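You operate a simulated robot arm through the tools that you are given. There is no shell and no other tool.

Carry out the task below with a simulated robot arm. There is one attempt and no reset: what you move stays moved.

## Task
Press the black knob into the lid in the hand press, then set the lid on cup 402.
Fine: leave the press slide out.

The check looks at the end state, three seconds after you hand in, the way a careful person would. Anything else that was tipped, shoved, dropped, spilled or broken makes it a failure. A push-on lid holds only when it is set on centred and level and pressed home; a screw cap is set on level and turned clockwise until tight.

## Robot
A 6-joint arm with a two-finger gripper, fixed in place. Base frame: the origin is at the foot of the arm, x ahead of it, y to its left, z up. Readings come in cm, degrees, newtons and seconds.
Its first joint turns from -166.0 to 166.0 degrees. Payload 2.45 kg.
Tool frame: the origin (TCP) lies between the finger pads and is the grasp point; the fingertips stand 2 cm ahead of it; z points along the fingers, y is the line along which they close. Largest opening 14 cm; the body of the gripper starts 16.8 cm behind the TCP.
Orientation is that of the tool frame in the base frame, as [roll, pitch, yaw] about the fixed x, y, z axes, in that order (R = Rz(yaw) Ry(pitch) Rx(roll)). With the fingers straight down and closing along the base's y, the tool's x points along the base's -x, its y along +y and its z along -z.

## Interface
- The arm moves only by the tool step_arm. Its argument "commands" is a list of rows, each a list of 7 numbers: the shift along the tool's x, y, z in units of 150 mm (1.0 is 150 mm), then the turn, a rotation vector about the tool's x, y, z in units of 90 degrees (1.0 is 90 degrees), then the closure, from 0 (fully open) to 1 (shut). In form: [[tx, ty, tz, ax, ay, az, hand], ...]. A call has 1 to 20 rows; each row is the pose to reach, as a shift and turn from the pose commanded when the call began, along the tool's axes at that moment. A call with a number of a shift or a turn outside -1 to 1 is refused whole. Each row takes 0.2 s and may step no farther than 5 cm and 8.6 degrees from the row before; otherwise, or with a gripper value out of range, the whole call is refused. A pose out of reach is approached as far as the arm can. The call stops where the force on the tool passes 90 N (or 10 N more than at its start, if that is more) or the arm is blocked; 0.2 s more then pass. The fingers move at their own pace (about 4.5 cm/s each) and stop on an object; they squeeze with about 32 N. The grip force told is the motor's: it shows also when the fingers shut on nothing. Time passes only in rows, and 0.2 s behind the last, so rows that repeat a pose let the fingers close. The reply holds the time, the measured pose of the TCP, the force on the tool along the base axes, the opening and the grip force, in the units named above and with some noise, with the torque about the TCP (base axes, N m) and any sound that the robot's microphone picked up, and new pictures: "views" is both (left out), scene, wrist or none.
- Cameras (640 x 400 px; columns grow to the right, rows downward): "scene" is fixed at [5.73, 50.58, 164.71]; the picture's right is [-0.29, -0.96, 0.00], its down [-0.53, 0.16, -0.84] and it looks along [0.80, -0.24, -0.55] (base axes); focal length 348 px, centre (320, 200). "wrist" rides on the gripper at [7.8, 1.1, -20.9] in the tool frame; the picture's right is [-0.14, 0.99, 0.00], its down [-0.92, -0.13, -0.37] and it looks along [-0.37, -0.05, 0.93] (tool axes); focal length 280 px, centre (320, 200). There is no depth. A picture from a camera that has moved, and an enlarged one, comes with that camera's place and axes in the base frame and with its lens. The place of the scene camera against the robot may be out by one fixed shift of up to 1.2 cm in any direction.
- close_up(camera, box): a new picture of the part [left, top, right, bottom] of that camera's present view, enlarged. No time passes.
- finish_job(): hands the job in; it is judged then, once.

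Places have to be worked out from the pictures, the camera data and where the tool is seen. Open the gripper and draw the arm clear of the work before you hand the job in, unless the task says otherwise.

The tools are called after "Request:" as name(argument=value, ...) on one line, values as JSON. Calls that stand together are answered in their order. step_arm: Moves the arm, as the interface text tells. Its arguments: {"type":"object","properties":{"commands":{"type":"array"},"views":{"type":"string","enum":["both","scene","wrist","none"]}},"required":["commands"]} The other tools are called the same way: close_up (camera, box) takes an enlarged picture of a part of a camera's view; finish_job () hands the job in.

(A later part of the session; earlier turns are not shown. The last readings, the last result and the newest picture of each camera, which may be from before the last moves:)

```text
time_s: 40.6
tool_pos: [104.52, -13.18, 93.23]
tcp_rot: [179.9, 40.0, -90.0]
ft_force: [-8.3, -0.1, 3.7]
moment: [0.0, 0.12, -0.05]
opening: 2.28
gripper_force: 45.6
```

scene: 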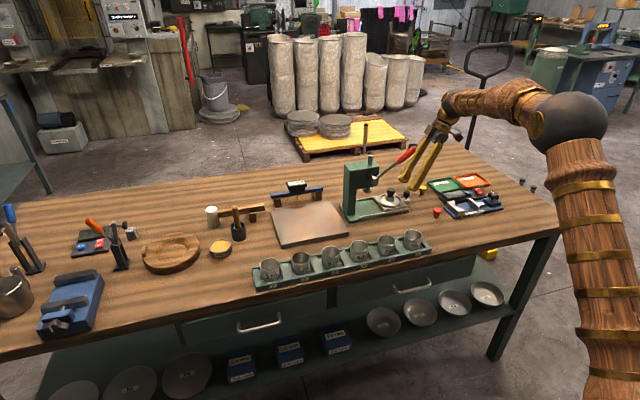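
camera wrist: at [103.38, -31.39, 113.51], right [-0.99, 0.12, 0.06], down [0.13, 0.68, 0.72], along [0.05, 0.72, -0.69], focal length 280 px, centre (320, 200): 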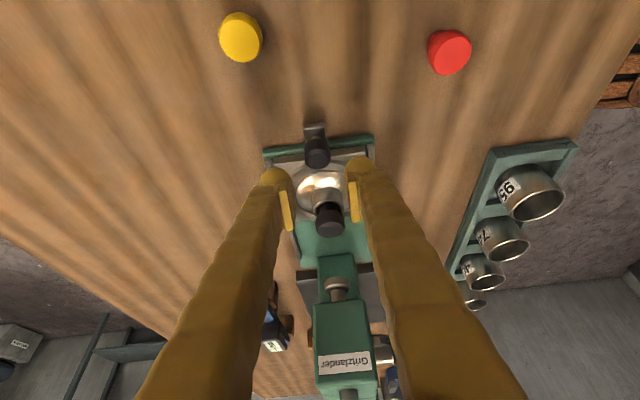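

One millimetre changes the side force by 26 N, so the track slope is about 0.034 in x per cm of y. I continue 3 cm along that line.

Request:
step_arm(commands=[[-0.0128, 0.0, 0.0107, 0, 0, 0, 0.95], [-0.0383, -0.0008, 0.0322, 0, 0, 0, 0.95], [-0.0689, -0.002, 0.0578, 0, 0, 0, 0.95], [-0.1, -0.003, 0.0838, 0, 0, 0, 0.95], [-0.13, -0.004, 0.109, 0, 0, 0, 0.95], [-0.1532, -0.0047, 0.1286, 0, 0, 0, 0.95], [-0.1532, -0.0047, 0.1286, 0, 0, 0, 0.95]], views="none")

Request:
close_up(camera="scene", box=[350, 140, 430, 210])

```text
time_s: 42.2
tool_pos: [104.49, -10.34, 93.4]
tcp_rot: [180.0, 40.0, -90.2]
ft_force: [-47.4, -0.2, -4.9]
moment: [0.05, 0.65, -0.09]
opening: 2.27
gripper_force: 44.7
```

```text
5.71 times, centred on (390, 175) of scene
camera zoom: at [5.73, 50.58, 164.71], right [-0.29, -0.96, 0.0], down [-0.53, 0.16, -0.84], along [0.8, -0.24, -0.55], focal length 1990 px, centre (-80, 343)
```

zoom: 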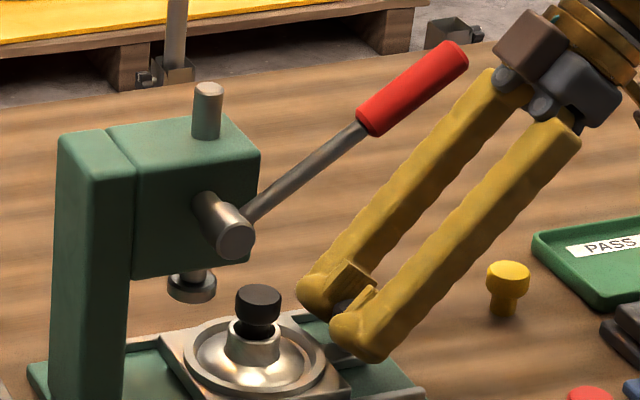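

The side force reversed to -47 N, so the earlier force came from the grip offset and the track actually slopes about -0.027 in x per cm of y. I relieve it with -1.8 mm and check.

Request:
step_arm(commands=[[0, 0.006, 0, 0, 0, 0, 0.95], [0, 0.0123, 0, 0, 0, 0, 0.95], [0, 0.0123, 0, 0, 0, 0, 0.95]], views="none")

```text
time_s: 43.0
tool_pos: [104.58, -10.4, 93.23]
tcp_rot: [-179.9, 40.0, -90.0]
ft_force: [-7.7, 0.2, -12.0]
moment: [-0.01, 0.1, 0.0]
opening: 2.3
gripper_force: 45.4
```

The force is down to a few newtons. I continue 3 cm with the corrected slope.

Request:
step_arm(commands=[[-0.0127, 0.001, 0.0108, 0, 0, 0, 0.95], [-0.038, 0.002, 0.0325, 0, 0, 0, 0.95], [-0.0684, 0.0035, 0.0585, 0, 0, 0, 0.95], [-0.1, 0.005, 0.0856, 0, 0, 0, 0.95], [-0.13, 0.0063, 0.1113, 0, 0, 0, 0.95], [-0.1519, 0.0073, 0.1301, 0, 0, 0, 0.95], [-0.1519, 0.0073, 0.1301, 0, 0, 0, 0.95]], views="none")

Request:
close_up(camera="scene", box=[350, 140, 430, 210])

Request:
close_up(camera="wrist", box=[220, 130, 420, 255])

```text
time_s: 44.6
tool_pos: [104.47, -7.36, 93.31]
tcp_rot: [-179.8, 40.0, -89.9]
ft_force: [50.5, 0.1, -0.5]
moment: [-0.16, -0.7, 0.06]
opening: 2.28
gripper_force: 45.1
```

```text
5.71 times, centred on (390, 175) of scene
camera zoom: at [5.73, 50.58, 164.71], right [-0.29, -0.96, 0.0], down [-0.53, 0.16, -0.84], along [0.8, -0.24, -0.55], focal length 1990 px, centre (-80, 343)
```

zoom: 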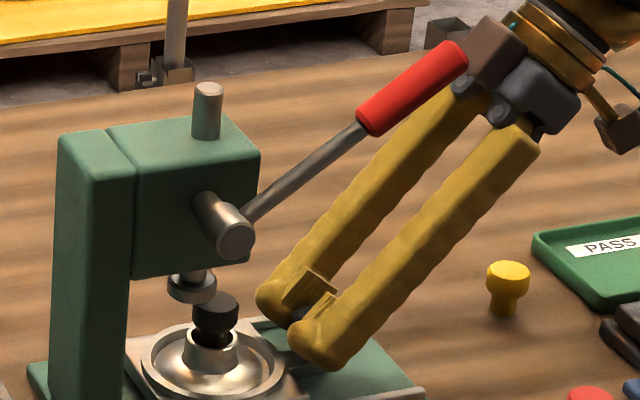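

```text
3.20 times, centred on (320, 192) of wrist
camera zoom: at [103.24, -26.76, 104.27], right [-0.99, 0.11, 0.09], down [0.13, 0.47, 0.87], along [0.05, 0.88, -0.48], focal length 897 px, centre (320, 224)
```

zoom: 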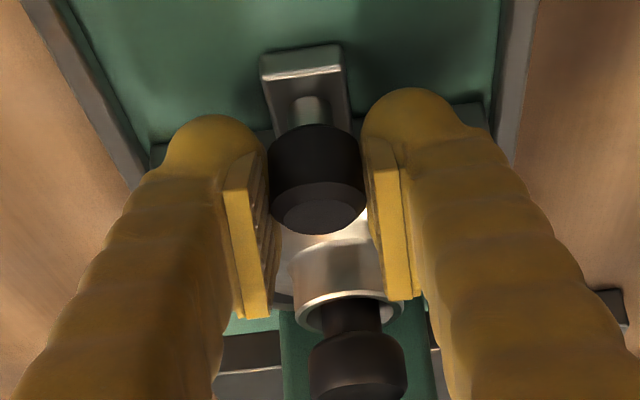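

The side force is wobbling about zero slope, so I relieve it with +1.9 mm. The knob is still upright, and I estimate about 1 cm of clearance under the ram.

Request:
step_arm(commands=[[0, -0.006, 0, 0, 0, 0, 0.95], [0, -0.0127, 0, 0, 0, 0, 0.95], [0, -0.0127, 0, 0, 0, 0, 0.95]], views="none")

Request:
step_arm(commands=[[-0.0128, 0, 0.0107, 0, 0, 0, 0.95], [-0.0306, 0, 0.0257, 0, 0, 0, 0.95], [-0.046, 0, 0.0386, 0, 0, 0, 0.95], [-0.0511, 0, 0.0429, 0, 0, 0, 0.95], [-0.0511, 0, 0.0429, 0, 0, 0, 0.95]], views="none")

Request:
close_up(camera="scene", box=[350, 160, 414, 210])

```text
time_s: 45.4
tool_pos: [104.48, -7.36, 93.14]
tcp_rot: [180.0, 40.0, -90.1]
ft_force: [31.1, 0.4, 6.1]
moment: [0.02, -0.47, 0.04]
opening: 2.26
gripper_force: 44.9
```

```text
time_s: 46.6
tool_pos: [104.47, -6.36, 93.28]
tcp_rot: [180.0, 40.0, -90.1]
ft_force: [14.9, -0.7, 13.3]
moment: [0.01, -0.2, 0.02]
opening: 2.27
gripper_force: 44.4
```

```text
8.00 times, centred on (382, 185) of scene
camera zoom: at [5.73, 50.58, 164.71], right [-0.29, -0.96, 0.0], down [-0.53, 0.16, -0.84], along [0.8, -0.24, -0.55], focal length 2786 px, centre (-176, 320)
```

zoom: 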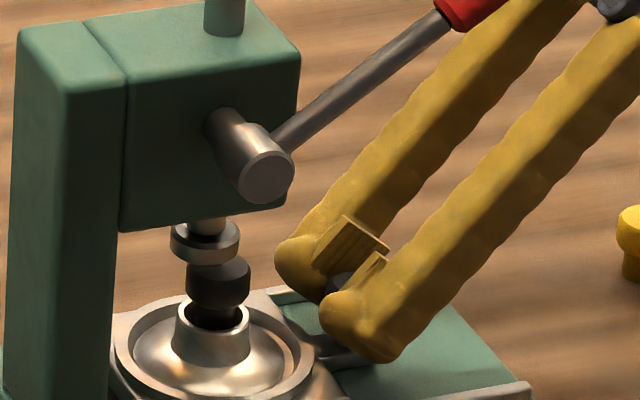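

The knob is about 0.8 cm short of the ram axis. I continue in small steps and watch for the slide's end stop.

Request:
step_arm(commands=[[-0.0128, -0.001, 0.0107, 0, 0, 0, 0.95], [-0.0255, -0.002, 0.0214, 0, 0, 0, 0.95], [-0.0332, -0.003, 0.0279, 0, 0, 0, 0.95], [-0.0332, -0.003, 0.0279, 0, 0, 0, 0.95]], views="none")

Request:
step_arm(commands=[[-0.0051, 0, 0.0043, 0, 0, 0, 0.95], [-0.0102, 0, 0.0086, 0, 0, 0, 0.95], [-0.0102, 0, 0.0086, 0, 0, 0, 0.95]], views="none")

Request:
close_up(camera="scene", box=[350, 160, 414, 210])

```text
time_s: 47.6
tool_pos: [104.64, -5.6, 93.15]
tcp_rot: [180.0, 40.0, -90.0]
ft_force: [-8.3, 1.0, 16.1]
moment: [0.02, 0.13, -0.03]
opening: 2.28
gripper_force: 45.2
```

```text
time_s: 48.4
tool_pos: [104.54, -5.52, 93.27]
tcp_rot: [179.9, 39.9, -90.0]
ft_force: [-18.1, 1.0, 16.8]
moment: [-0.05, 0.29, 0.01]
opening: 2.27
gripper_force: 45.3
```

```text
8.00 times, centred on (382, 185) of scene
camera zoom: at [5.73, 50.58, 164.71], right [-0.29, -0.96, 0.0], down [-0.53, 0.16, -0.84], along [0.8, -0.24, -0.55], focal length 2786 px, centre (-176, 320)
```

zoom: 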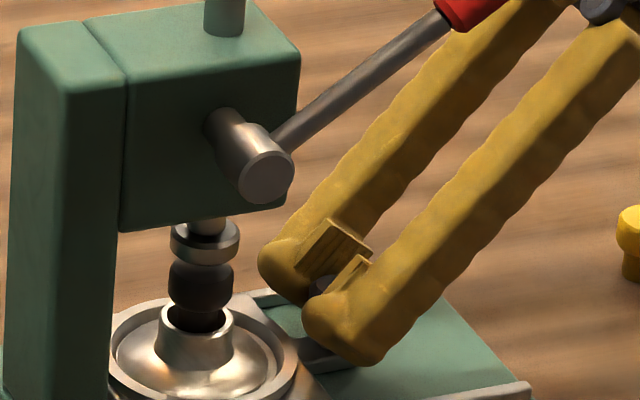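

Request:
close_up(camera="scene", box=[366, 182, 386, 206])

Request:
close_up(camera="wrist", box=[240, 180, 400, 300])

```text
16.00 times, centred on (376, 194) of scene
camera zoom: at [5.73, 50.58, 164.71], right [-0.29, -0.96, 0.0], down [-0.53, 0.16, -0.84], along [0.8, -0.24, -0.55], focal length 5571 px, centre (-576, 296)
```

zoom: 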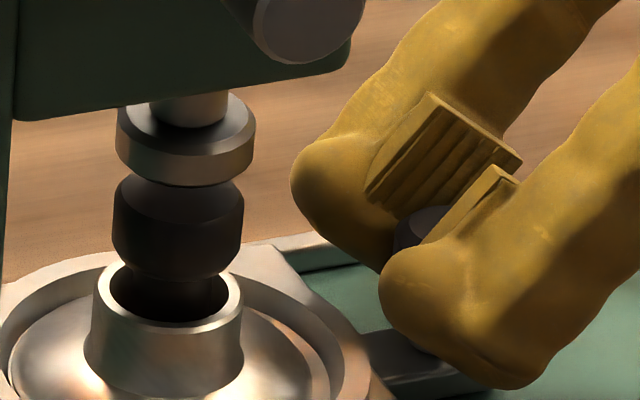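

```text
3.33 times, centred on (320, 240) of wrist
camera zoom: at [103.34, -24.92, 104.24], right [-0.99, 0.11, 0.09], down [0.13, 0.47, 0.87], along [0.05, 0.88, -0.48], focal length 935 px, centre (320, 67)
```

zoom: 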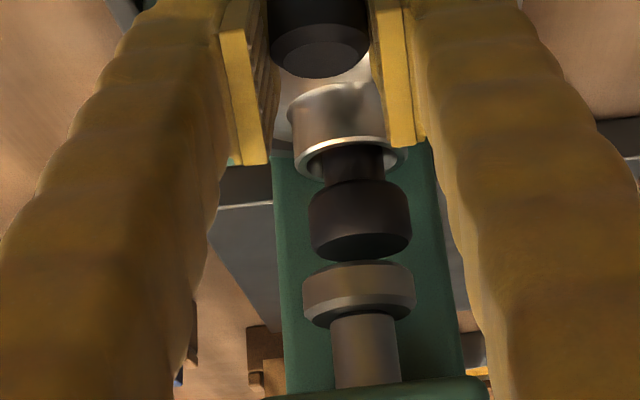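

The knob head lines up under the ram to within about 1 mm. I nudge 1.5 mm further to see whether there is an end stop.

Request:
step_arm(commands=[[-0.0051, 0.003, 0.0043, 0, 0, 0, 0.95], [-0.0077, 0.005, 0.0064, 0, 0, 0, 0.95], [-0.0077, 0.005, 0.0064, 0, 0, 0, 0.95]], views="none")

```text
time_s: 49.2
tool_pos: [104.44, -5.29, 93.27]
tcp_rot: [-179.9, 40.0, -90.0]
ft_force: [-1.8, -2.5, 14.7]
moment: [-0.08, 0.05, 0.0]
opening: 2.25
gripper_force: 45.6
```

Request:
step_arm(commands=[[-0.0051, 0, 0.0043, 0, 0, 0, 0.95], [-0.0051, 0, 0.0043, 0, 0, 0, 0.95]], views="none")

Request:
close_up(camera="scene", box=[366, 182, 386, 206])

```text
time_s: 49.8
tool_pos: [104.59, -5.35, 93.26]
tcp_rot: [-179.9, 40.0, -90.0]
ft_force: [3.9, -17.7, 12.9]
moment: [-0.3, -0.04, -0.01]
opening: 2.25
gripper_force: 44.7
```

```text
16.00 times, centred on (376, 194) of scene
camera zoom: at [5.73, 50.58, 164.71], right [-0.29, -0.96, 0.0], down [-0.53, 0.16, -0.84], along [0.8, -0.24, -0.55], focal length 5571 px, centre (-576, 296)
```

zoom: 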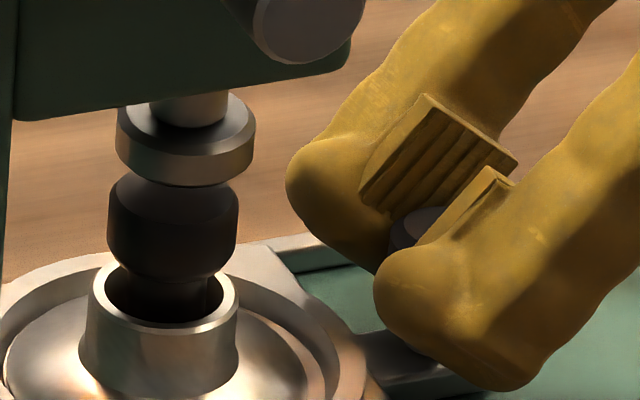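

I reach the end stop (-18 N), so the slide is fully in under the ram. I relax, open the fingers and back straight out along the tool axis.

Request:
step_arm(commands=[[0.0051, 0, -0.0043, 0, 0, 0, 0.95], [0.0051, 0, -0.0043, 0, 0, 0, 0.8], [0.0051, 0, -0.0043, 0, 0, 0, 0.72], [0.0051, 0, -0.0043, 0, 0, 0, 0.7], [0.0051, 0, -0.06, 0, 0, 0, 0.7], [0.0051, 0, -0.2, 0, 0, 0, 0.7], [0.0051, 0, -0.45, 0, 0, 0, 0.7], [0.0051, 0, -0.72, 0, 0, 0, 0.7], [0.0051, 0, -1.0, 0, 0, 0, 0.7], [0.0051, 0, -1.0, 0, 0, 0, 0.7]], views="both")

Request:
close_up(camera="scene", box=[340, 140, 436, 215])

Request:
close_up(camera="wrist", box=[240, 180, 440, 305])

```text
time_s: 52.0
tool_pos: [104.55, -14.95, 104.66]
tcp_rot: [-180.0, 40.0, -90.0]
ft_force: [0.1, 0.4, -0.7]
moment: [0.02, -0.02, 0.01]
opening: 4.21
gripper_force: 0.1
camera wrist: at [103.38, -34.36, 115.59], right [-0.99, 0.11, 0.09], down [0.13, 0.47, 0.87], along [0.05, 0.88, -0.48], focal length 280 px, centre (320, 200)
```

scene: 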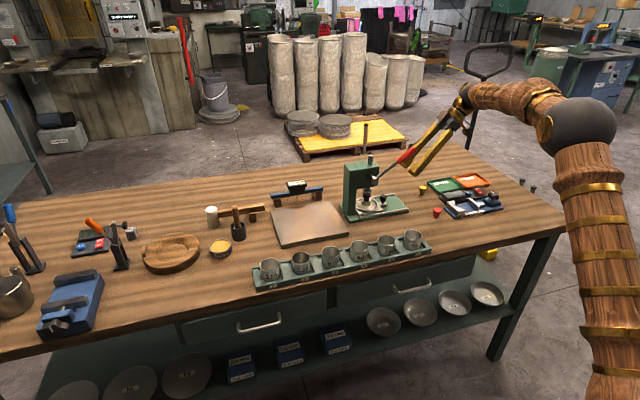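
wrist: 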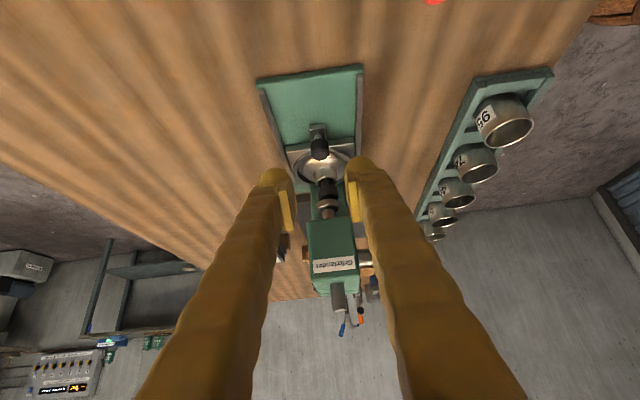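

```text
5.33 times, centred on (388, 178) of scene
camera zoom: at [5.73, 50.58, 164.71], right [-0.29, -0.96, 0.0], down [-0.53, 0.16, -0.84], along [0.8, -0.24, -0.55], focal length 1857 px, centre (-43, 320)
```

zoom: 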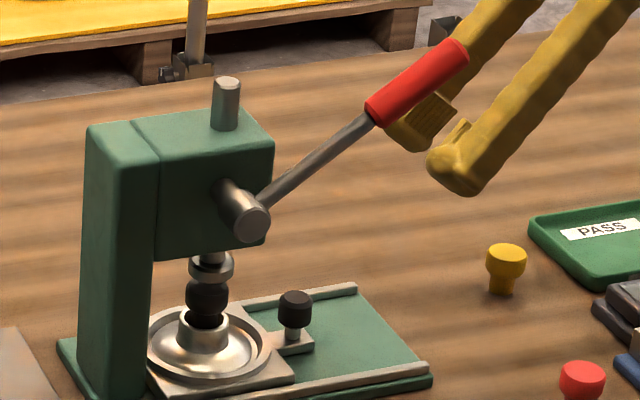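

```text
3.20 times, centred on (340, 242) of wrist
camera zoom: at [103.38, -34.36, 115.59], right [-0.99, 0.11, 0.09], down [0.13, 0.47, 0.87], along [0.05, 0.88, -0.48], focal length 897 px, centre (256, 64)
```

zoom: 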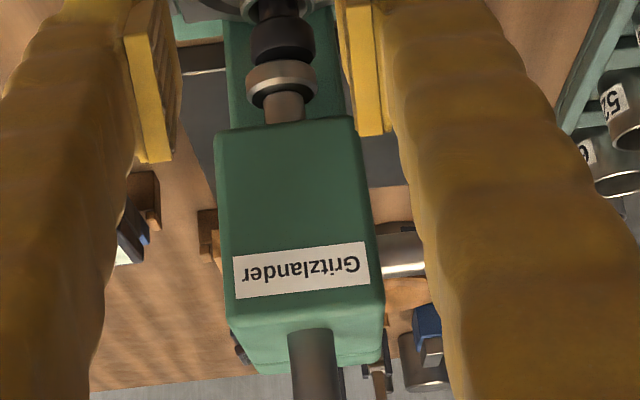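

The slide is fully in with the knob under the ram. The lever end is at about (98.4, -11.3, 114) and pivots at about (97.7, 2.7, 105). I'll grasp the red handle from above so I can pull it down along its arc, and first I move to a pose above and outside its end.

Request:
step_arm(commands=[[-0.0918, 0, -0.213, 0, 0, 0, 0.64], [-0.1835, 0, -0.426, 0, 0, 0, 0.64], [-0.2753, 0, -0.6392, 0, 0, 0, 0.64], [-0.4377, 0.2067, -0.677, 0, 0.08, 0, 0.64], [-0.6, 0.4133, -0.7149, 0, 0.1667, 0, 0.64], [-0.6, 0.4133, -0.7149, 0, 0.1667, 0, 0.64]], views="both")

Request:
close_up(camera="wrist", box=[220, 130, 420, 255])

Request:
close_up(camera="scene", box=[340, 120, 452, 210])

```text
time_s: 53.4
tool_pos: [98.29, -14.76, 118.64]
tcp_rot: [180.0, 25.0, -90.0]
ft_force: [-0.3, 0.3, 0.6]
moment: [-0.01, 0.01, 0.0]
opening: 5.03
gripper_force: 0.1
camera wrist: at [97.09, -30.76, 134.27], right [-0.99, 0.12, 0.06], down [0.13, 0.68, 0.72], along [0.05, 0.72, -0.69], focal length 280 px, centre (320, 200)
```

scene: 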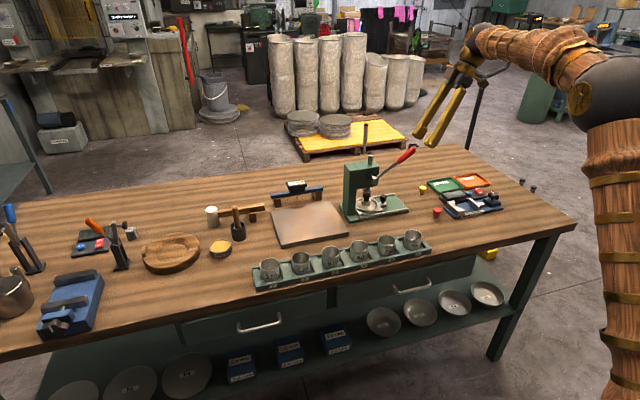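
wrist: 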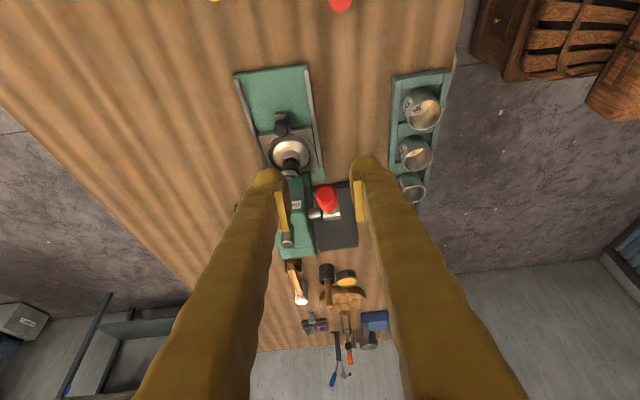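

```text
3.20 times, centred on (320, 192) of wrist
camera zoom: at [97.09, -30.76, 134.27], right [-0.99, 0.12, 0.06], down [0.13, 0.68, 0.72], along [0.05, 0.72, -0.69], focal length 897 px, centre (320, 224)
```

zoom: 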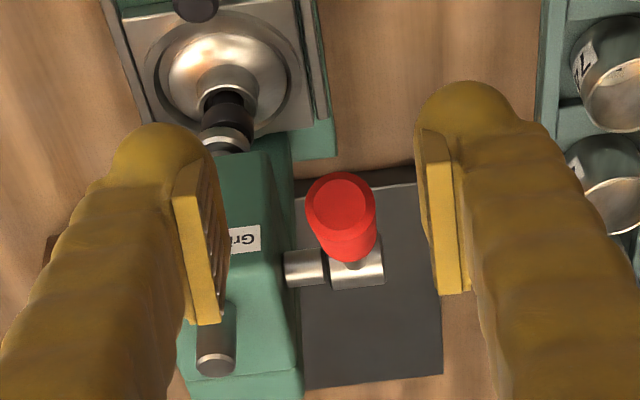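

```text
4.44 times, centred on (396, 165) of scene
camera zoom: at [5.73, 50.58, 164.71], right [-0.29, -0.96, 0.0], down [-0.53, 0.16, -0.84], along [0.8, -0.24, -0.55], focal length 1548 px, centre (-18, 356)
```

zoom: 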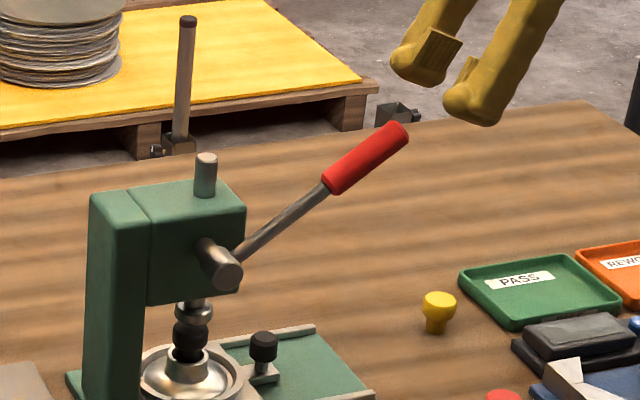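

The lever lies in the plane x≈97.85, with its end at about (-11.0, 114.4) in y, z. I align the open fingers over the handle before straddling it.

Request:
step_arm(commands=[[-0.12, 0.03, 0.045, 0, 0, 0, 0.64], [-0.2501, 0.03, 0.0945, 0, 0, 0, 0.64], [-0.2501, 0.03, 0.0945, 0, 0, 0, 0.64]], views="none")

Request:
close_up(camera="wrist", box=[220, 130, 420, 255])

Request:
close_up(camera="scene", box=[360, 110, 440, 170])

```text
time_s: 54.2
tool_pos: [97.84, -10.88, 118.91]
tcp_rot: [-180.0, 25.0, -90.0]
ft_force: [-0.8, -0.3, 0.4]
moment: [-0.03, 0.0, -0.01]
opening: 5.02
gripper_force: 0.1
```

```text
3.20 times, centred on (320, 192) of wrist
camera zoom: at [96.6, -26.82, 134.58], right [-0.99, 0.12, 0.06], down [0.13, 0.68, 0.72], along [0.05, 0.72, -0.69], focal length 897 px, centre (320, 224)
```

zoom: 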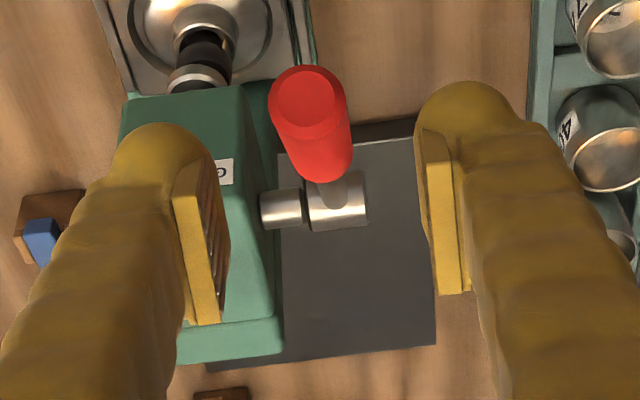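

```text
6.67 times, centred on (400, 140) of scene
camera zoom: at [5.73, 50.58, 164.71], right [-0.29, -0.96, 0.0], down [-0.53, 0.16, -0.84], along [0.8, -0.24, -0.55], focal length 2321 px, centre (-213, 600)
```

zoom: 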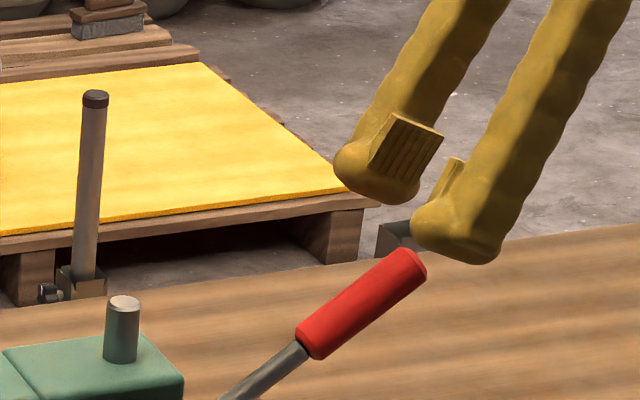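

The handle is centred between the fingers. I advance 7.3 cm along the tool axis to straddle its middle, then close.

Request:
step_arm(commands=[[0, 0.002, 0.15, 0, 0, 0, 0.64], [0, 0.002, 0.3, 0, 0, 0, 0.64], [0, 0.002, 0.42, 0, 0, 0, 0.64], [0, 0.002, 0.487, 0, 0, 0, 0.64], [0, 0.002, 0.487, 0, 0, 0, 0.64]], views="none")

Request:
close_up(camera="wrist", box=[220, 130, 420, 255])

Request:
close_up(camera="scene", box=[350, 125, 430, 185])

```text
time_s: 55.4
tool_pos: [97.79, -7.84, 112.42]
tcp_rot: [-180.0, 25.0, -89.9]
ft_force: [0.3, -0.2, 0.1]
moment: [-0.03, -0.01, 0.02]
opening: 5.03
gripper_force: 0.0
```

```text
3.20 times, centred on (320, 192) of wrist
camera zoom: at [96.63, -23.78, 128.02], right [-0.99, 0.12, 0.06], down [0.13, 0.68, 0.72], along [0.05, 0.72, -0.69], focal length 897 px, centre (320, 224)
```

zoom: 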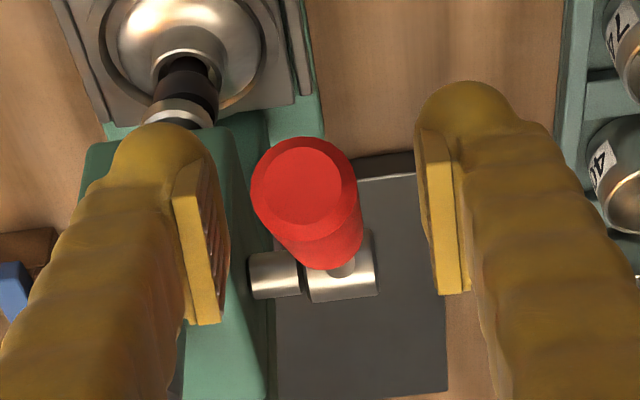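

```text
6.67 times, centred on (390, 155) of scene
camera zoom: at [5.73, 50.58, 164.71], right [-0.29, -0.96, 0.0], down [-0.53, 0.16, -0.84], along [0.8, -0.24, -0.55], focal length 2321 px, centre (-147, 500)
```

zoom: 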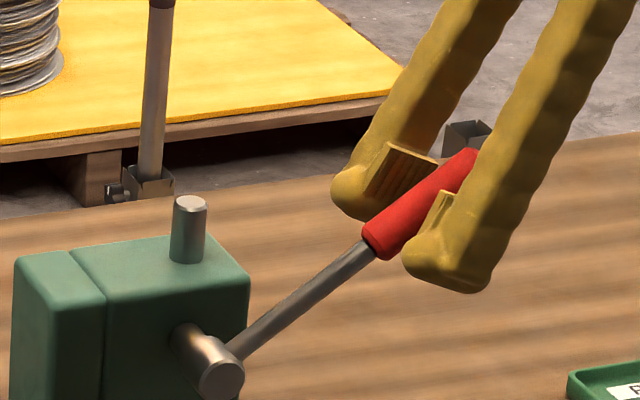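

The fingers straddle the handle. I close on it and pull the first few degrees down along the arc to test the pivot estimate.

Request:
step_arm(commands=[[0, 0, 0, 0, 0, 0, 0.8], [0, 0, 0, 0, 0, 0, 0.95], [0, 0, 0, 0, 0, 0, 0.95], [0, 0, 0, 0, 0, 0, 0.95], [0.0247, 0, 0.0161, 0, 0, 0, 0.95], [0.0493, 0, 0.0322, 0, 0, 0, 0.95], [0.0493, 0, 0.0322, 0, 0, 0, 0.95]], views="none")

Request:
close_up(camera="scene", box=[340, 125, 436, 215])

```text
time_s: 57.0
tool_pos: [97.87, -8.36, 111.68]
tcp_rot: [-179.8, 25.0, -90.0]
ft_force: [27.0, 3.5, 11.2]
moment: [1.46, -0.14, -0.31]
opening: 2.05
gripper_force: 45.0
```

```text
4.44 times, centred on (388, 170) of scene
camera zoom: at [5.73, 50.58, 164.71], right [-0.29, -0.96, 0.0], down [-0.53, 0.16, -0.84], along [0.8, -0.24, -0.55], focal length 1548 px, centre (18, 333)
```

zoom: 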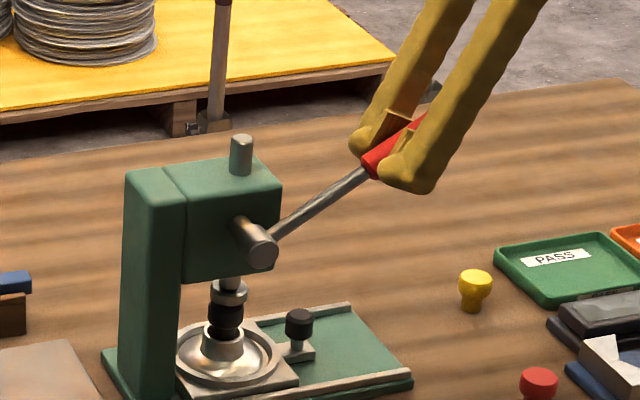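

The lever follows the arc. I correct +1 mm in x to relieve the side force, and continue down with the tool tilting partly along with the lever.

Request:
step_arm(commands=[[0.03, -0.0067, 0.023, 0, -0.014, 0, 0.95], [0.0597, -0.0067, 0.0457, 0, -0.028, 0, 0.95], [0.0874, -0.0067, 0.071, 0, -0.042, 0, 0.95], [0.1151, -0.0067, 0.0964, 0, -0.056, 0, 0.95], [0.1405, -0.0067, 0.1243, 0, -0.07, 0, 0.95], [0.166, -0.0067, 0.1521, 0, -0.083, 0, 0.95], [0.166, -0.0067, 0.1521, 0, -0.083, 0, 0.95]], views="none")

Request:
close_up(camera="scene", box=[340, 125, 436, 215])

```text
time_s: 58.6
tool_pos: [97.9, -9.56, 108.53]
tcp_rot: [179.9, 32.5, -90.0]
ft_force: [16.3, 2.9, 8.1]
moment: [0.82, -0.05, -0.23]
opening: 2.06
gripper_force: 45.0
```

```text
4.44 times, centred on (388, 170) of scene
camera zoom: at [5.73, 50.58, 164.71], right [-0.29, -0.96, 0.0], down [-0.53, 0.16, -0.84], along [0.8, -0.24, -0.55], focal length 1548 px, centre (18, 333)
```

zoom: 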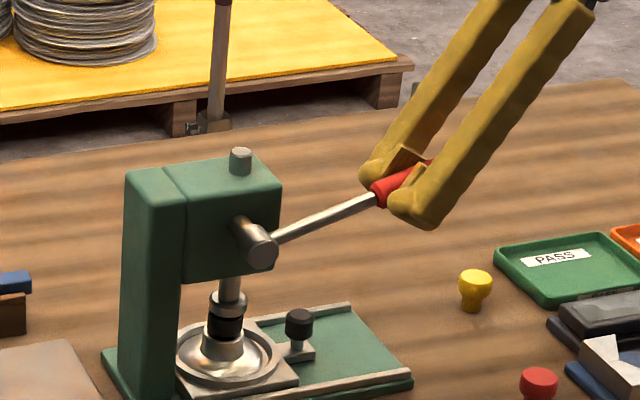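

The ram has come down onto the knob. I keep pulling slowly and watch for resistance.

Request:
step_arm(commands=[[0.0266, -0.0035, 0.0266, 0, -0.014, 0, 0.95], [0.0531, -0.0035, 0.0531, 0, -0.028, 0, 0.95], [0.0774, -0.0035, 0.082, 0, -0.042, 0, 0.95], [0.1016, -0.0035, 0.1108, 0, -0.056, 0, 0.95], [0.1016, -0.0035, 0.1108, 0, -0.056, 0, 0.95]], views="none")

Request:
close_up(camera="scene", box=[340, 125, 436, 215])

```text
time_s: 59.8
tool_pos: [97.84, -9.94, 106.38]
tcp_rot: [-180.0, 37.4, -90.0]
ft_force: [-13.2, 1.1, 32.2]
moment: [0.33, -0.09, 0.11]
opening: 1.69
gripper_force: 42.7
```

```text
4.44 times, centred on (388, 170) of scene
camera zoom: at [5.73, 50.58, 164.71], right [-0.29, -0.96, 0.0], down [-0.53, 0.16, -0.84], along [0.8, -0.24, -0.55], focal length 1548 px, centre (18, 333)
```

zoom: 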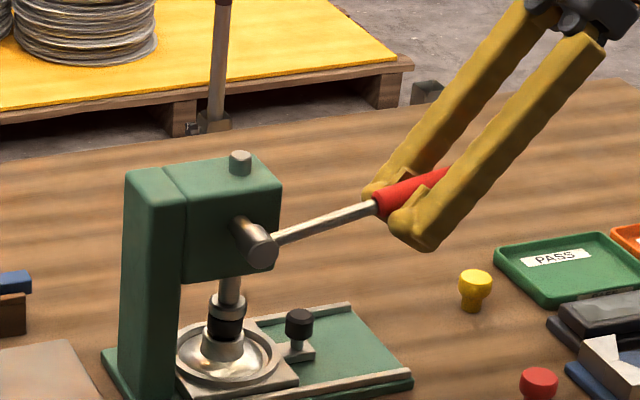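

The lever met the press resistance at about 12°, and the pads slid down the handle (opening 1.69). I'll release, retreat, and instead push the handle down from above with closed fingertips.

Request:
step_arm(commands=[[0, 0, 0, 0, 0, 0, 0.8], [0, 0, 0, 0, 0, 0, 0.65], [0, 0, 0, 0, 0, 0, 0.6], [0, 0, -0.1, 0, 0, 0, 0.6], [0, 0, -0.35, 0, 0, 0, 0.6], [0, 0, -0.6, 0, 0, 0, 0.6], [0, 0, -0.6, 0, 0, 0, 0.6]], views="both")

Request:
close_up(camera="scene", box=[340, 125, 436, 215])

Request:
close_up(camera="wrist", box=[220, 130, 420, 255])

```text
time_s: 61.4
tool_pos: [97.91, -15.53, 113.51]
tcp_rot: [180.0, 37.4, -90.0]
ft_force: [0.1, -0.5, 0.0]
moment: [0.0, -0.01, 0.0]
opening: 5.59
gripper_force: 0.0
camera wrist: at [96.79, -34.45, 125.25], right [-0.99, 0.11, 0.08], down [0.13, 0.51, 0.85], along [0.05, 0.86, -0.52], focal length 280 px, centre (320, 200)
```

scene: 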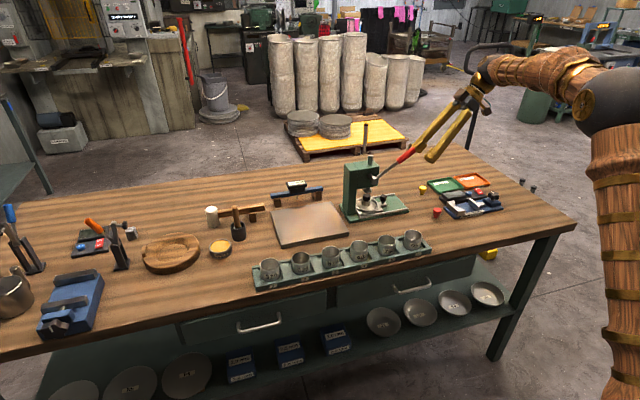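
wrist: 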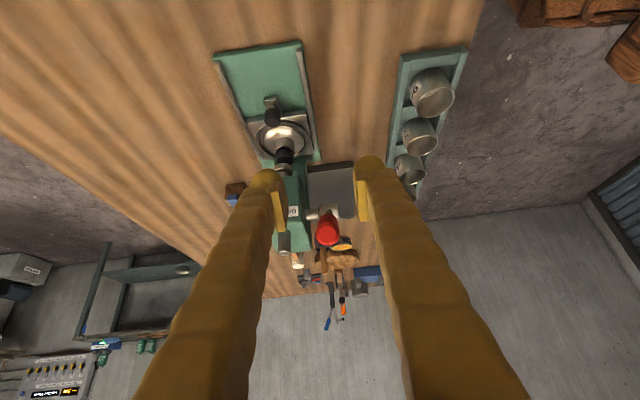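

```text
4.44 times, centred on (388, 170) of scene
camera zoom: at [5.73, 50.58, 164.71], right [-0.29, -0.96, 0.0], down [-0.53, 0.16, -0.84], along [0.8, -0.24, -0.55], focal length 1548 px, centre (18, 333)
```

zoom: 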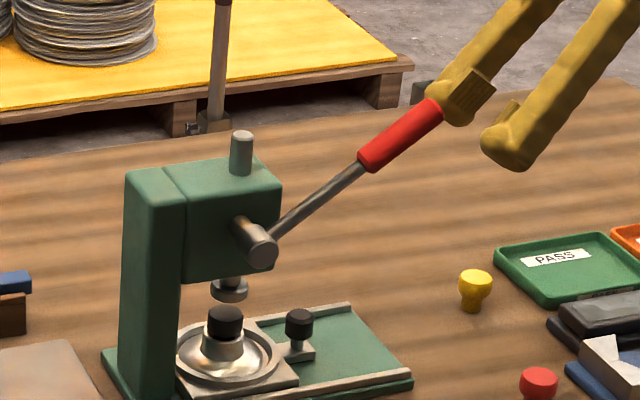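

```text
3.20 times, centred on (320, 192) of wrist
camera zoom: at [96.79, -34.45, 125.25], right [-0.99, 0.11, 0.08], down [0.13, 0.51, 0.85], along [0.05, 0.86, -0.52], focal length 897 px, centre (320, 224)
```

zoom: 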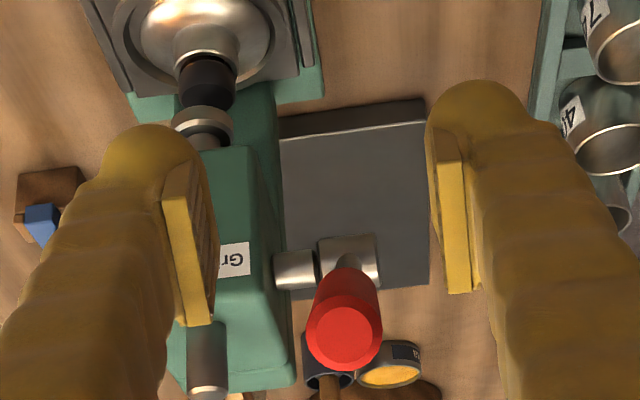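

The lever springs back up by itself, so I only need to push it down. I rise clear, bring the tool to vertical, close the fingers, and position above the handle near (97.85, -9.2).

Request:
step_arm(commands=[[-0.162, 0, -0.212, 0, 0.08, 0, 0.8], [-0.3239, 0, -0.4237, 0, 0.16, 0, 1.0], [-0.4705, 0, -0.27, 0, 0.25, 0, 1.0], [-0.6171, 0, -0.1156, 0, 0.34, 0, 1.0], [-0.6171, 0, -0.1156, 0, 0.4156, 0, 1.0], [-0.6171, 0, -0.1156, 0, 0.4156, 0, 1.0]], views="both")

Request:
close_up(camera="wrist", box=[220, 130, 420, 255])

Request:
close_up(camera="scene", box=[340, 115, 452, 215])

Request:
close_up(camera="scene", box=[366, 182, 386, 206])

```text
time_s: 62.8
tool_pos: [98.04, -8.97, 120.3]
tcp_rot: [-179.9, 0.0, -90.0]
ft_force: [0.0, -0.2, -0.8]
moment: [0.01, -0.01, 0.01]
opening: 0.0
gripper_force: 29.0
camera wrist: at [96.79, -17.01, 141.32], right [-0.99, 0.14, 0.0], down [0.13, 0.92, 0.37], along [0.05, 0.37, -0.93], focal length 280 px, centre (320, 200)
```

scene: 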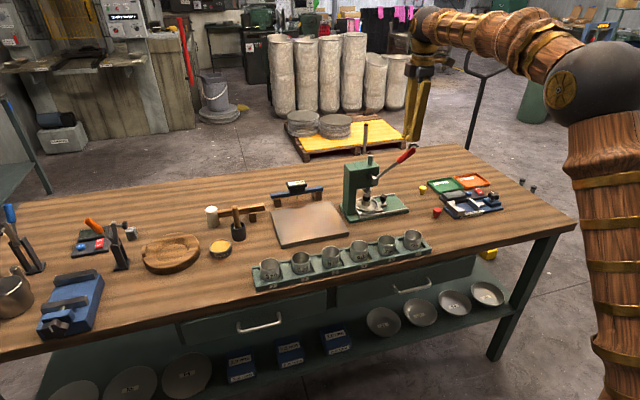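
wrist: 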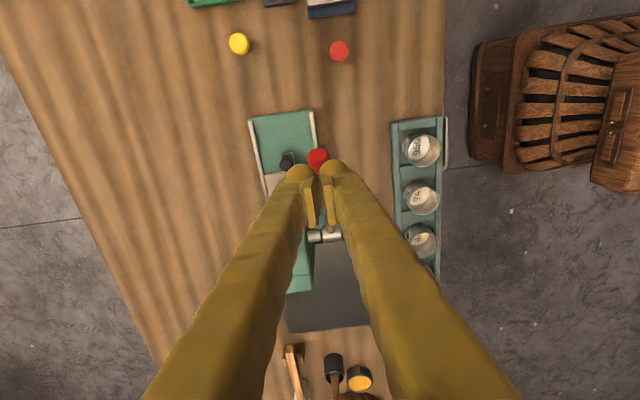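

```text
3.20 times, centred on (320, 192) of wrist
camera zoom: at [96.79, -17.01, 141.32], right [-0.99, 0.14, 0.0], down [0.13, 0.92, 0.37], along [0.05, 0.37, -0.93], focal length 897 px, centre (320, 224)
```

zoom: 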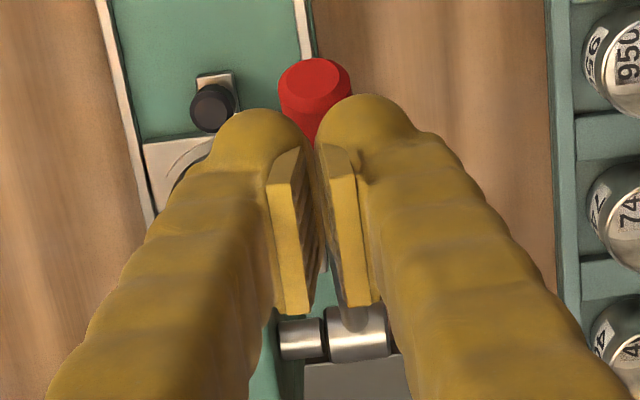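

```text
4.00 times, centred on (396, 165) of scene
camera zoom: at [5.73, 50.58, 164.71], right [-0.29, -0.96, 0.0], down [-0.53, 0.16, -0.84], along [0.8, -0.24, -0.55], focal length 1393 px, centre (16, 340)
```

zoom: 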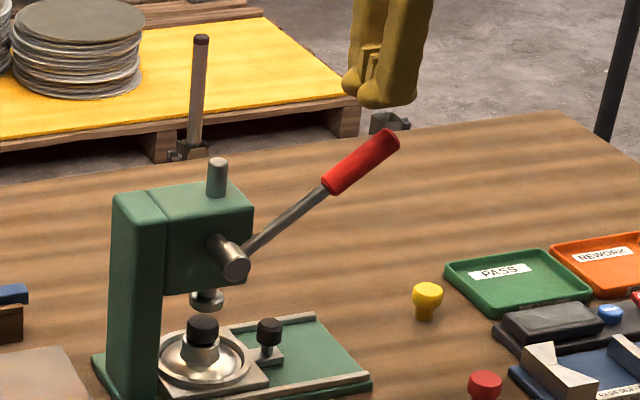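

```text
16.00 times, centred on (376, 194) of scene
camera zoom: at [5.73, 50.58, 164.71], right [-0.29, -0.96, 0.0], down [-0.53, 0.16, -0.84], along [0.8, -0.24, -0.55], focal length 5571 px, centre (-576, 296)
```

zoom: 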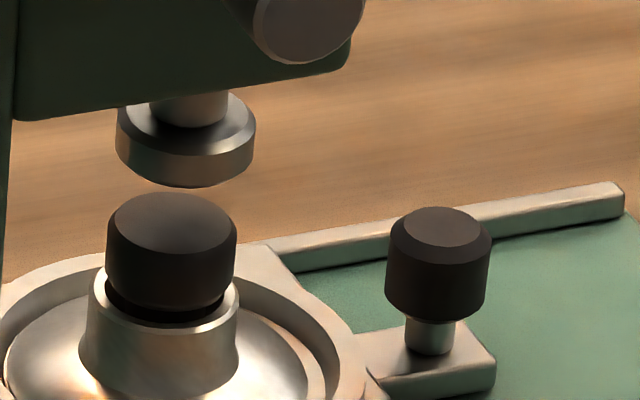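

The knob head is already down close to the socket rim, about 0.7 cm lower than before. I now push the lever firmly from above with closed fingertips to press it fully home.

Request:
step_arm(commands=[[0.0167, 0.008, 0.12, 0, 0, 0, 1.0], [0.0167, 0.008, 0.24, 0, 0, 0, 1.0], [0.035, 0.008, 0.33, 0, 0, 0, 1.0], [0.05, 0.008, 0.4067, 0, 0, 0, 1.0], [0.07, 0.008, 0.445, 0, 0, 0, 1.0], [0.09, 0.008, 0.4833, 0, 0, 0, 1.0], [0.104, 0.008, 0.523, 0, 0, 0, 1.0], [0.1187, 0.008, 0.5627, 0, 0, 0, 1.0], [0.1187, 0.008, 0.5627, 0, 0, 0, 1.0]], views="none")

Request:
close_up(camera="scene", box=[340, 125, 436, 215])

Request:
close_up(camera="wrist", box=[220, 130, 420, 255])

```text
time_s: 64.8
tool_pos: [97.81, -10.99, 112.06]
tcp_rot: [180.0, 0.1, -90.0]
ft_force: [1.3, 0.7, 1.4]
moment: [0.02, -0.01, 0.02]
opening: 0.0
gripper_force: 28.9
```

```text
4.44 times, centred on (388, 170) of scene
camera zoom: at [5.73, 50.58, 164.71], right [-0.29, -0.96, 0.0], down [-0.53, 0.16, -0.84], along [0.8, -0.24, -0.55], focal length 1548 px, centre (18, 333)
```

zoom: 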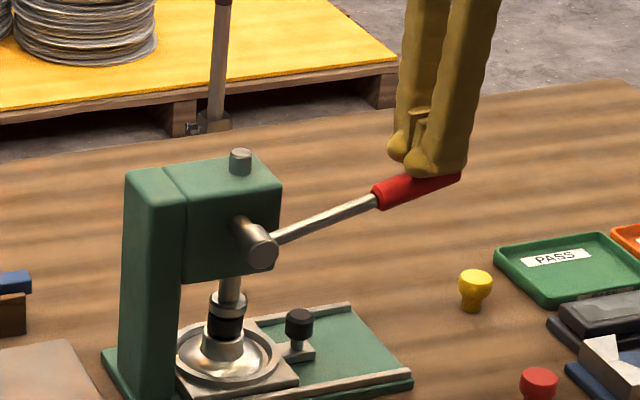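

```text
3.20 times, centred on (320, 192) of wrist
camera zoom: at [96.67, -18.8, 132.9], right [-0.99, 0.14, 0.0], down [0.13, 0.92, 0.37], along [0.05, 0.37, -0.93], focal length 897 px, centre (320, 224)
```

zoom: 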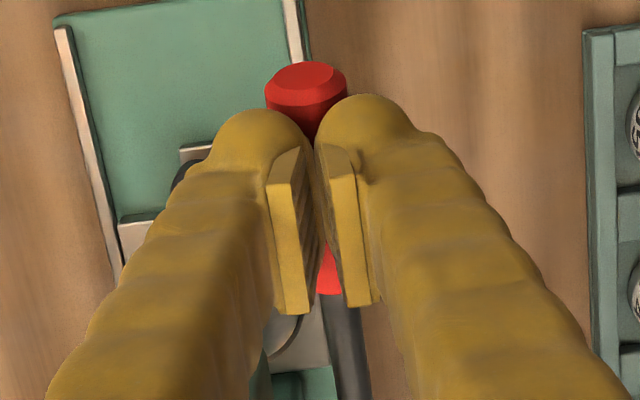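

The lever is at about 17° with almost no load. I continue downward in small steps until the press resists; the 90 N limit guards the motion.

Request:
step_arm(commands=[[0.0075, 0, 0.0236, 0, 0, 0, 1.0], [0.0147, 0, 0.0473, 0, 0, 0, 1.0], [0.02, 0, 0.065, 0, 0, 0, 1.0], [0.0247, 0, 0.0807, 0, 0, 0, 1.0], [0.0247, 0, 0.0807, 0, 0, 0, 1.0]], views="none")

Request:
close_up(camera="scene", box=[340, 125, 436, 215])

```text
time_s: 66.0
tool_pos: [97.96, -11.09, 110.95]
tcp_rot: [-179.8, 0.2, -90.0]
ft_force: [4.9, 12.4, 38.1]
moment: [-0.05, -0.15, 0.37]
opening: 0.6
gripper_force: 28.9
```

```text
4.44 times, centred on (388, 170) of scene
camera zoom: at [5.73, 50.58, 164.71], right [-0.29, -0.96, 0.0], down [-0.53, 0.16, -0.84], along [0.8, -0.24, -0.55], focal length 1548 px, centre (18, 333)
```

zoom: 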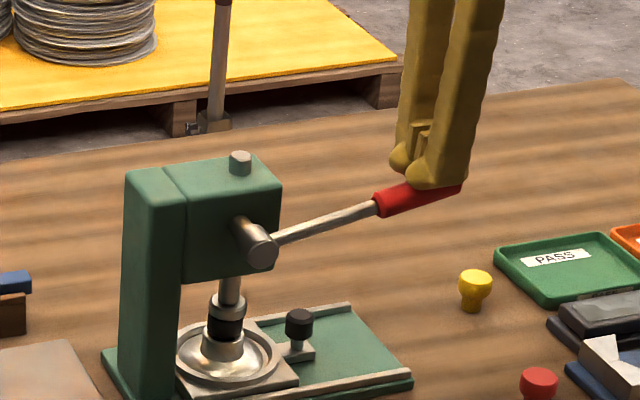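

The load is 38 N, but the handle is starting to wedge the fingers apart (0.6 cm). I look at the knob under the ram now.

Request:
close_up(camera="scene", box=[366, 182, 386, 206])

```text
16.00 times, centred on (376, 194) of scene
camera zoom: at [5.73, 50.58, 164.71], right [-0.29, -0.96, 0.0], down [-0.53, 0.16, -0.84], along [0.8, -0.24, -0.55], focal length 5571 px, centre (-576, 296)
```

zoom: 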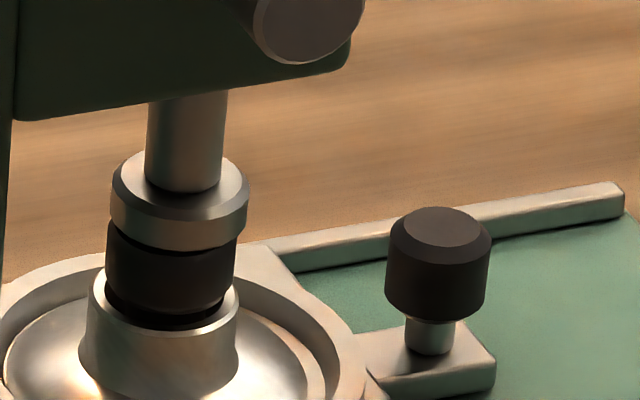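

There is still about a 0.5 cm gap under the knob head, so I can't tell whether it is home. I'll back off, turn the tool so both fingertips lie along the handle and can't be wedged, and press harder.

Request:
step_arm(commands=[[0, 0, -0.1, 0, 0, 0, 1.0], [0, 0, -0.35, 0, 0, 0, 1.0], [0, 0, -0.6, 0, 0, 0, 1.0], [-0.1, 0, -0.6, 0, 0, 0.09, 1.0], [-0.1, 0, -0.6, 0, 0, 0.18, 1.0], [-0.1, 0, -0.6, 0, 0, 0.27, 1.0], [-0.1, 0, -0.6, 0, 0, 0.36, 1.0], [-0.1, 0, -0.6, 0, 0, 0.45, 1.0], [-0.1, 0, -0.6, 0, 0, 0.54, 1.0], [-0.1, 0, -0.6, 0, 0, 0.63, 1.0], [-0.1, 0, -0.6, 0, 0, 0.72, 1.0], [-0.1, 0, -0.6, 0, 0, 0.81, 1.0], [-0.1, 0, -0.6, 0, 0, 0.9, 1.0], [-0.1, 0, -0.6, 0, 0, 0.99, 1.0], [-0.1, 0, -0.6, 0, 0, 1.0, 1.0], [-0.1, 0, -0.6, 0, 0, 1.0, 1.0]], views="both")

Request:
close_up(camera="wrist", box=[220, 130, 420, 255])

Request:
close_up(camera="scene", box=[366, 182, 386, 206])

```text
time_s: 69.4
tool_pos: [97.91, -9.77, 119.74]
tcp_rot: [179.8, -0.1, 179.9]
ft_force: [0.6, -0.4, 0.6]
moment: [-0.02, 0.0, -0.01]
opening: 0.0
gripper_force: 29.2
camera wrist: at [89.94, -8.78, 140.69], right [0.14, 0.99, 0.0], down [0.92, -0.13, 0.37], along [0.36, -0.05, -0.93], focal length 280 px, centre (320, 200)
```

scene: 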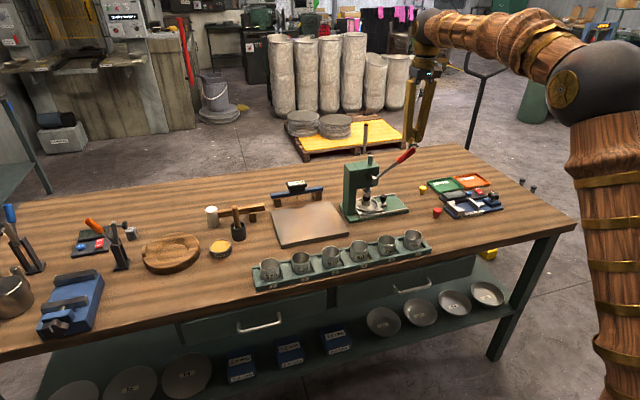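
wrist: 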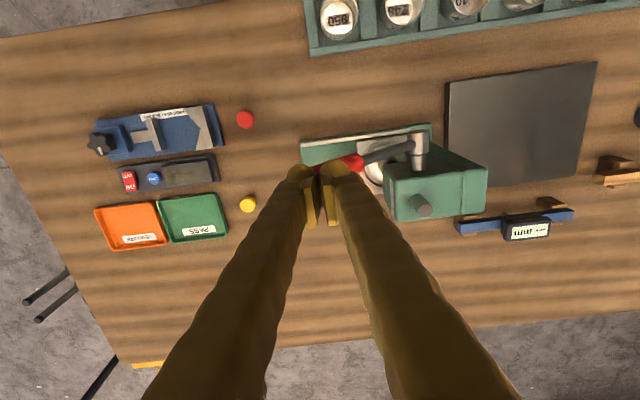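

```text
3.20 times, centred on (320, 192) of wrist
camera zoom: at [89.94, -8.78, 140.69], right [0.14, 0.99, 0.0], down [0.92, -0.13, 0.37], along [0.36, -0.05, -0.93], focal length 897 px, centre (320, 224)
```

zoom: 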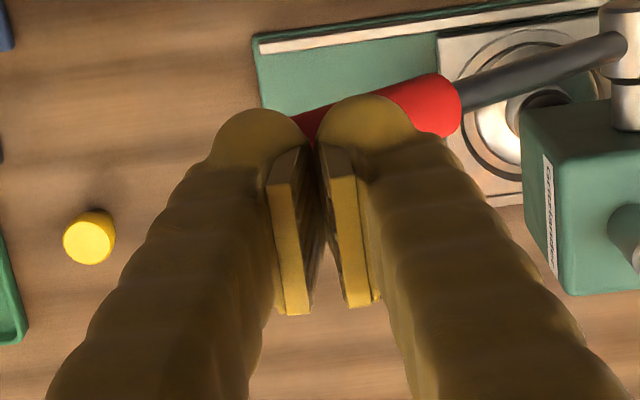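

```text
16.00 times, centred on (376, 194) of scene
camera zoom: at [5.73, 50.58, 164.71], right [-0.29, -0.96, 0.0], down [-0.53, 0.16, -0.84], along [0.8, -0.24, -0.55], focal length 5571 px, centre (-576, 296)
```

zoom: 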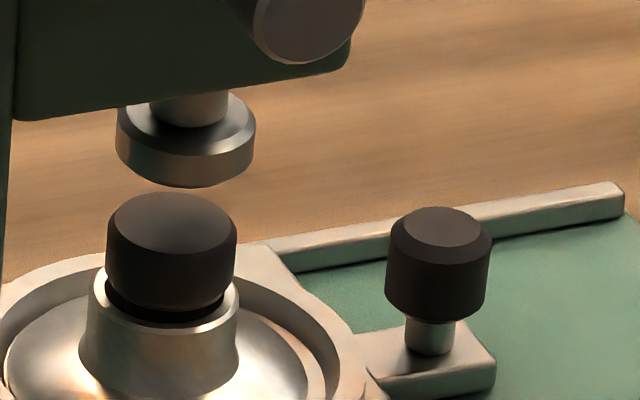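

The knob looks the same as after the first pull. I come down on the handle with both tips along it, to just before the loaded point.

Request:
step_arm(commands=[[0, 0, 0.15, 0, 0, 0, 1.0], [0, -0.03, 0.3, 0, 0, 0, 1.0], [0, -0.06, 0.4, 0, 0, 0, 1.0], [0, -0.085, 0.47, 0, 0, 0, 1.0], [0, -0.09, 0.5, 0, 0, 0, 1.0], [0, -0.09, 0.5, 0, 0, 0, 1.0]], views="none")

Request:
close_up(camera="scene", box=[340, 125, 436, 215])

Request:
close_up(camera="wrist", box=[220, 130, 420, 255])

```text
time_s: 70.8
tool_pos: [97.85, -11.03, 112.21]
tcp_rot: [179.8, 0.0, 180.0]
ft_force: [0.7, 1.3, 1.4]
moment: [0.04, -0.01, 0.02]
opening: 0.0
gripper_force: 29.2
```

```text
4.44 times, centred on (388, 170) of scene
camera zoom: at [5.73, 50.58, 164.71], right [-0.29, -0.96, 0.0], down [-0.53, 0.16, -0.84], along [0.8, -0.24, -0.55], focal length 1548 px, centre (18, 333)
```

zoom: 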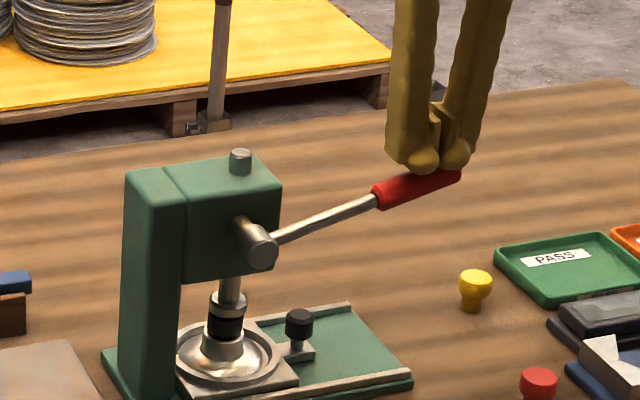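

```text
3.20 times, centred on (320, 192) of wrist
camera zoom: at [89.96, -10.09, 133.15], right [0.14, 0.99, 0.0], down [0.92, -0.13, 0.37], along [0.36, -0.05, -0.93], focal length 897 px, centre (320, 224)
```

zoom: 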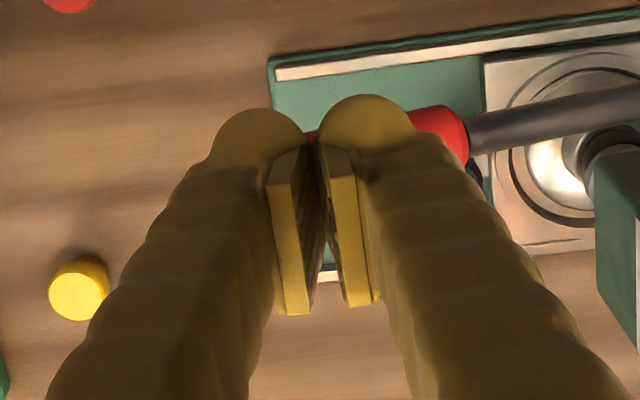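

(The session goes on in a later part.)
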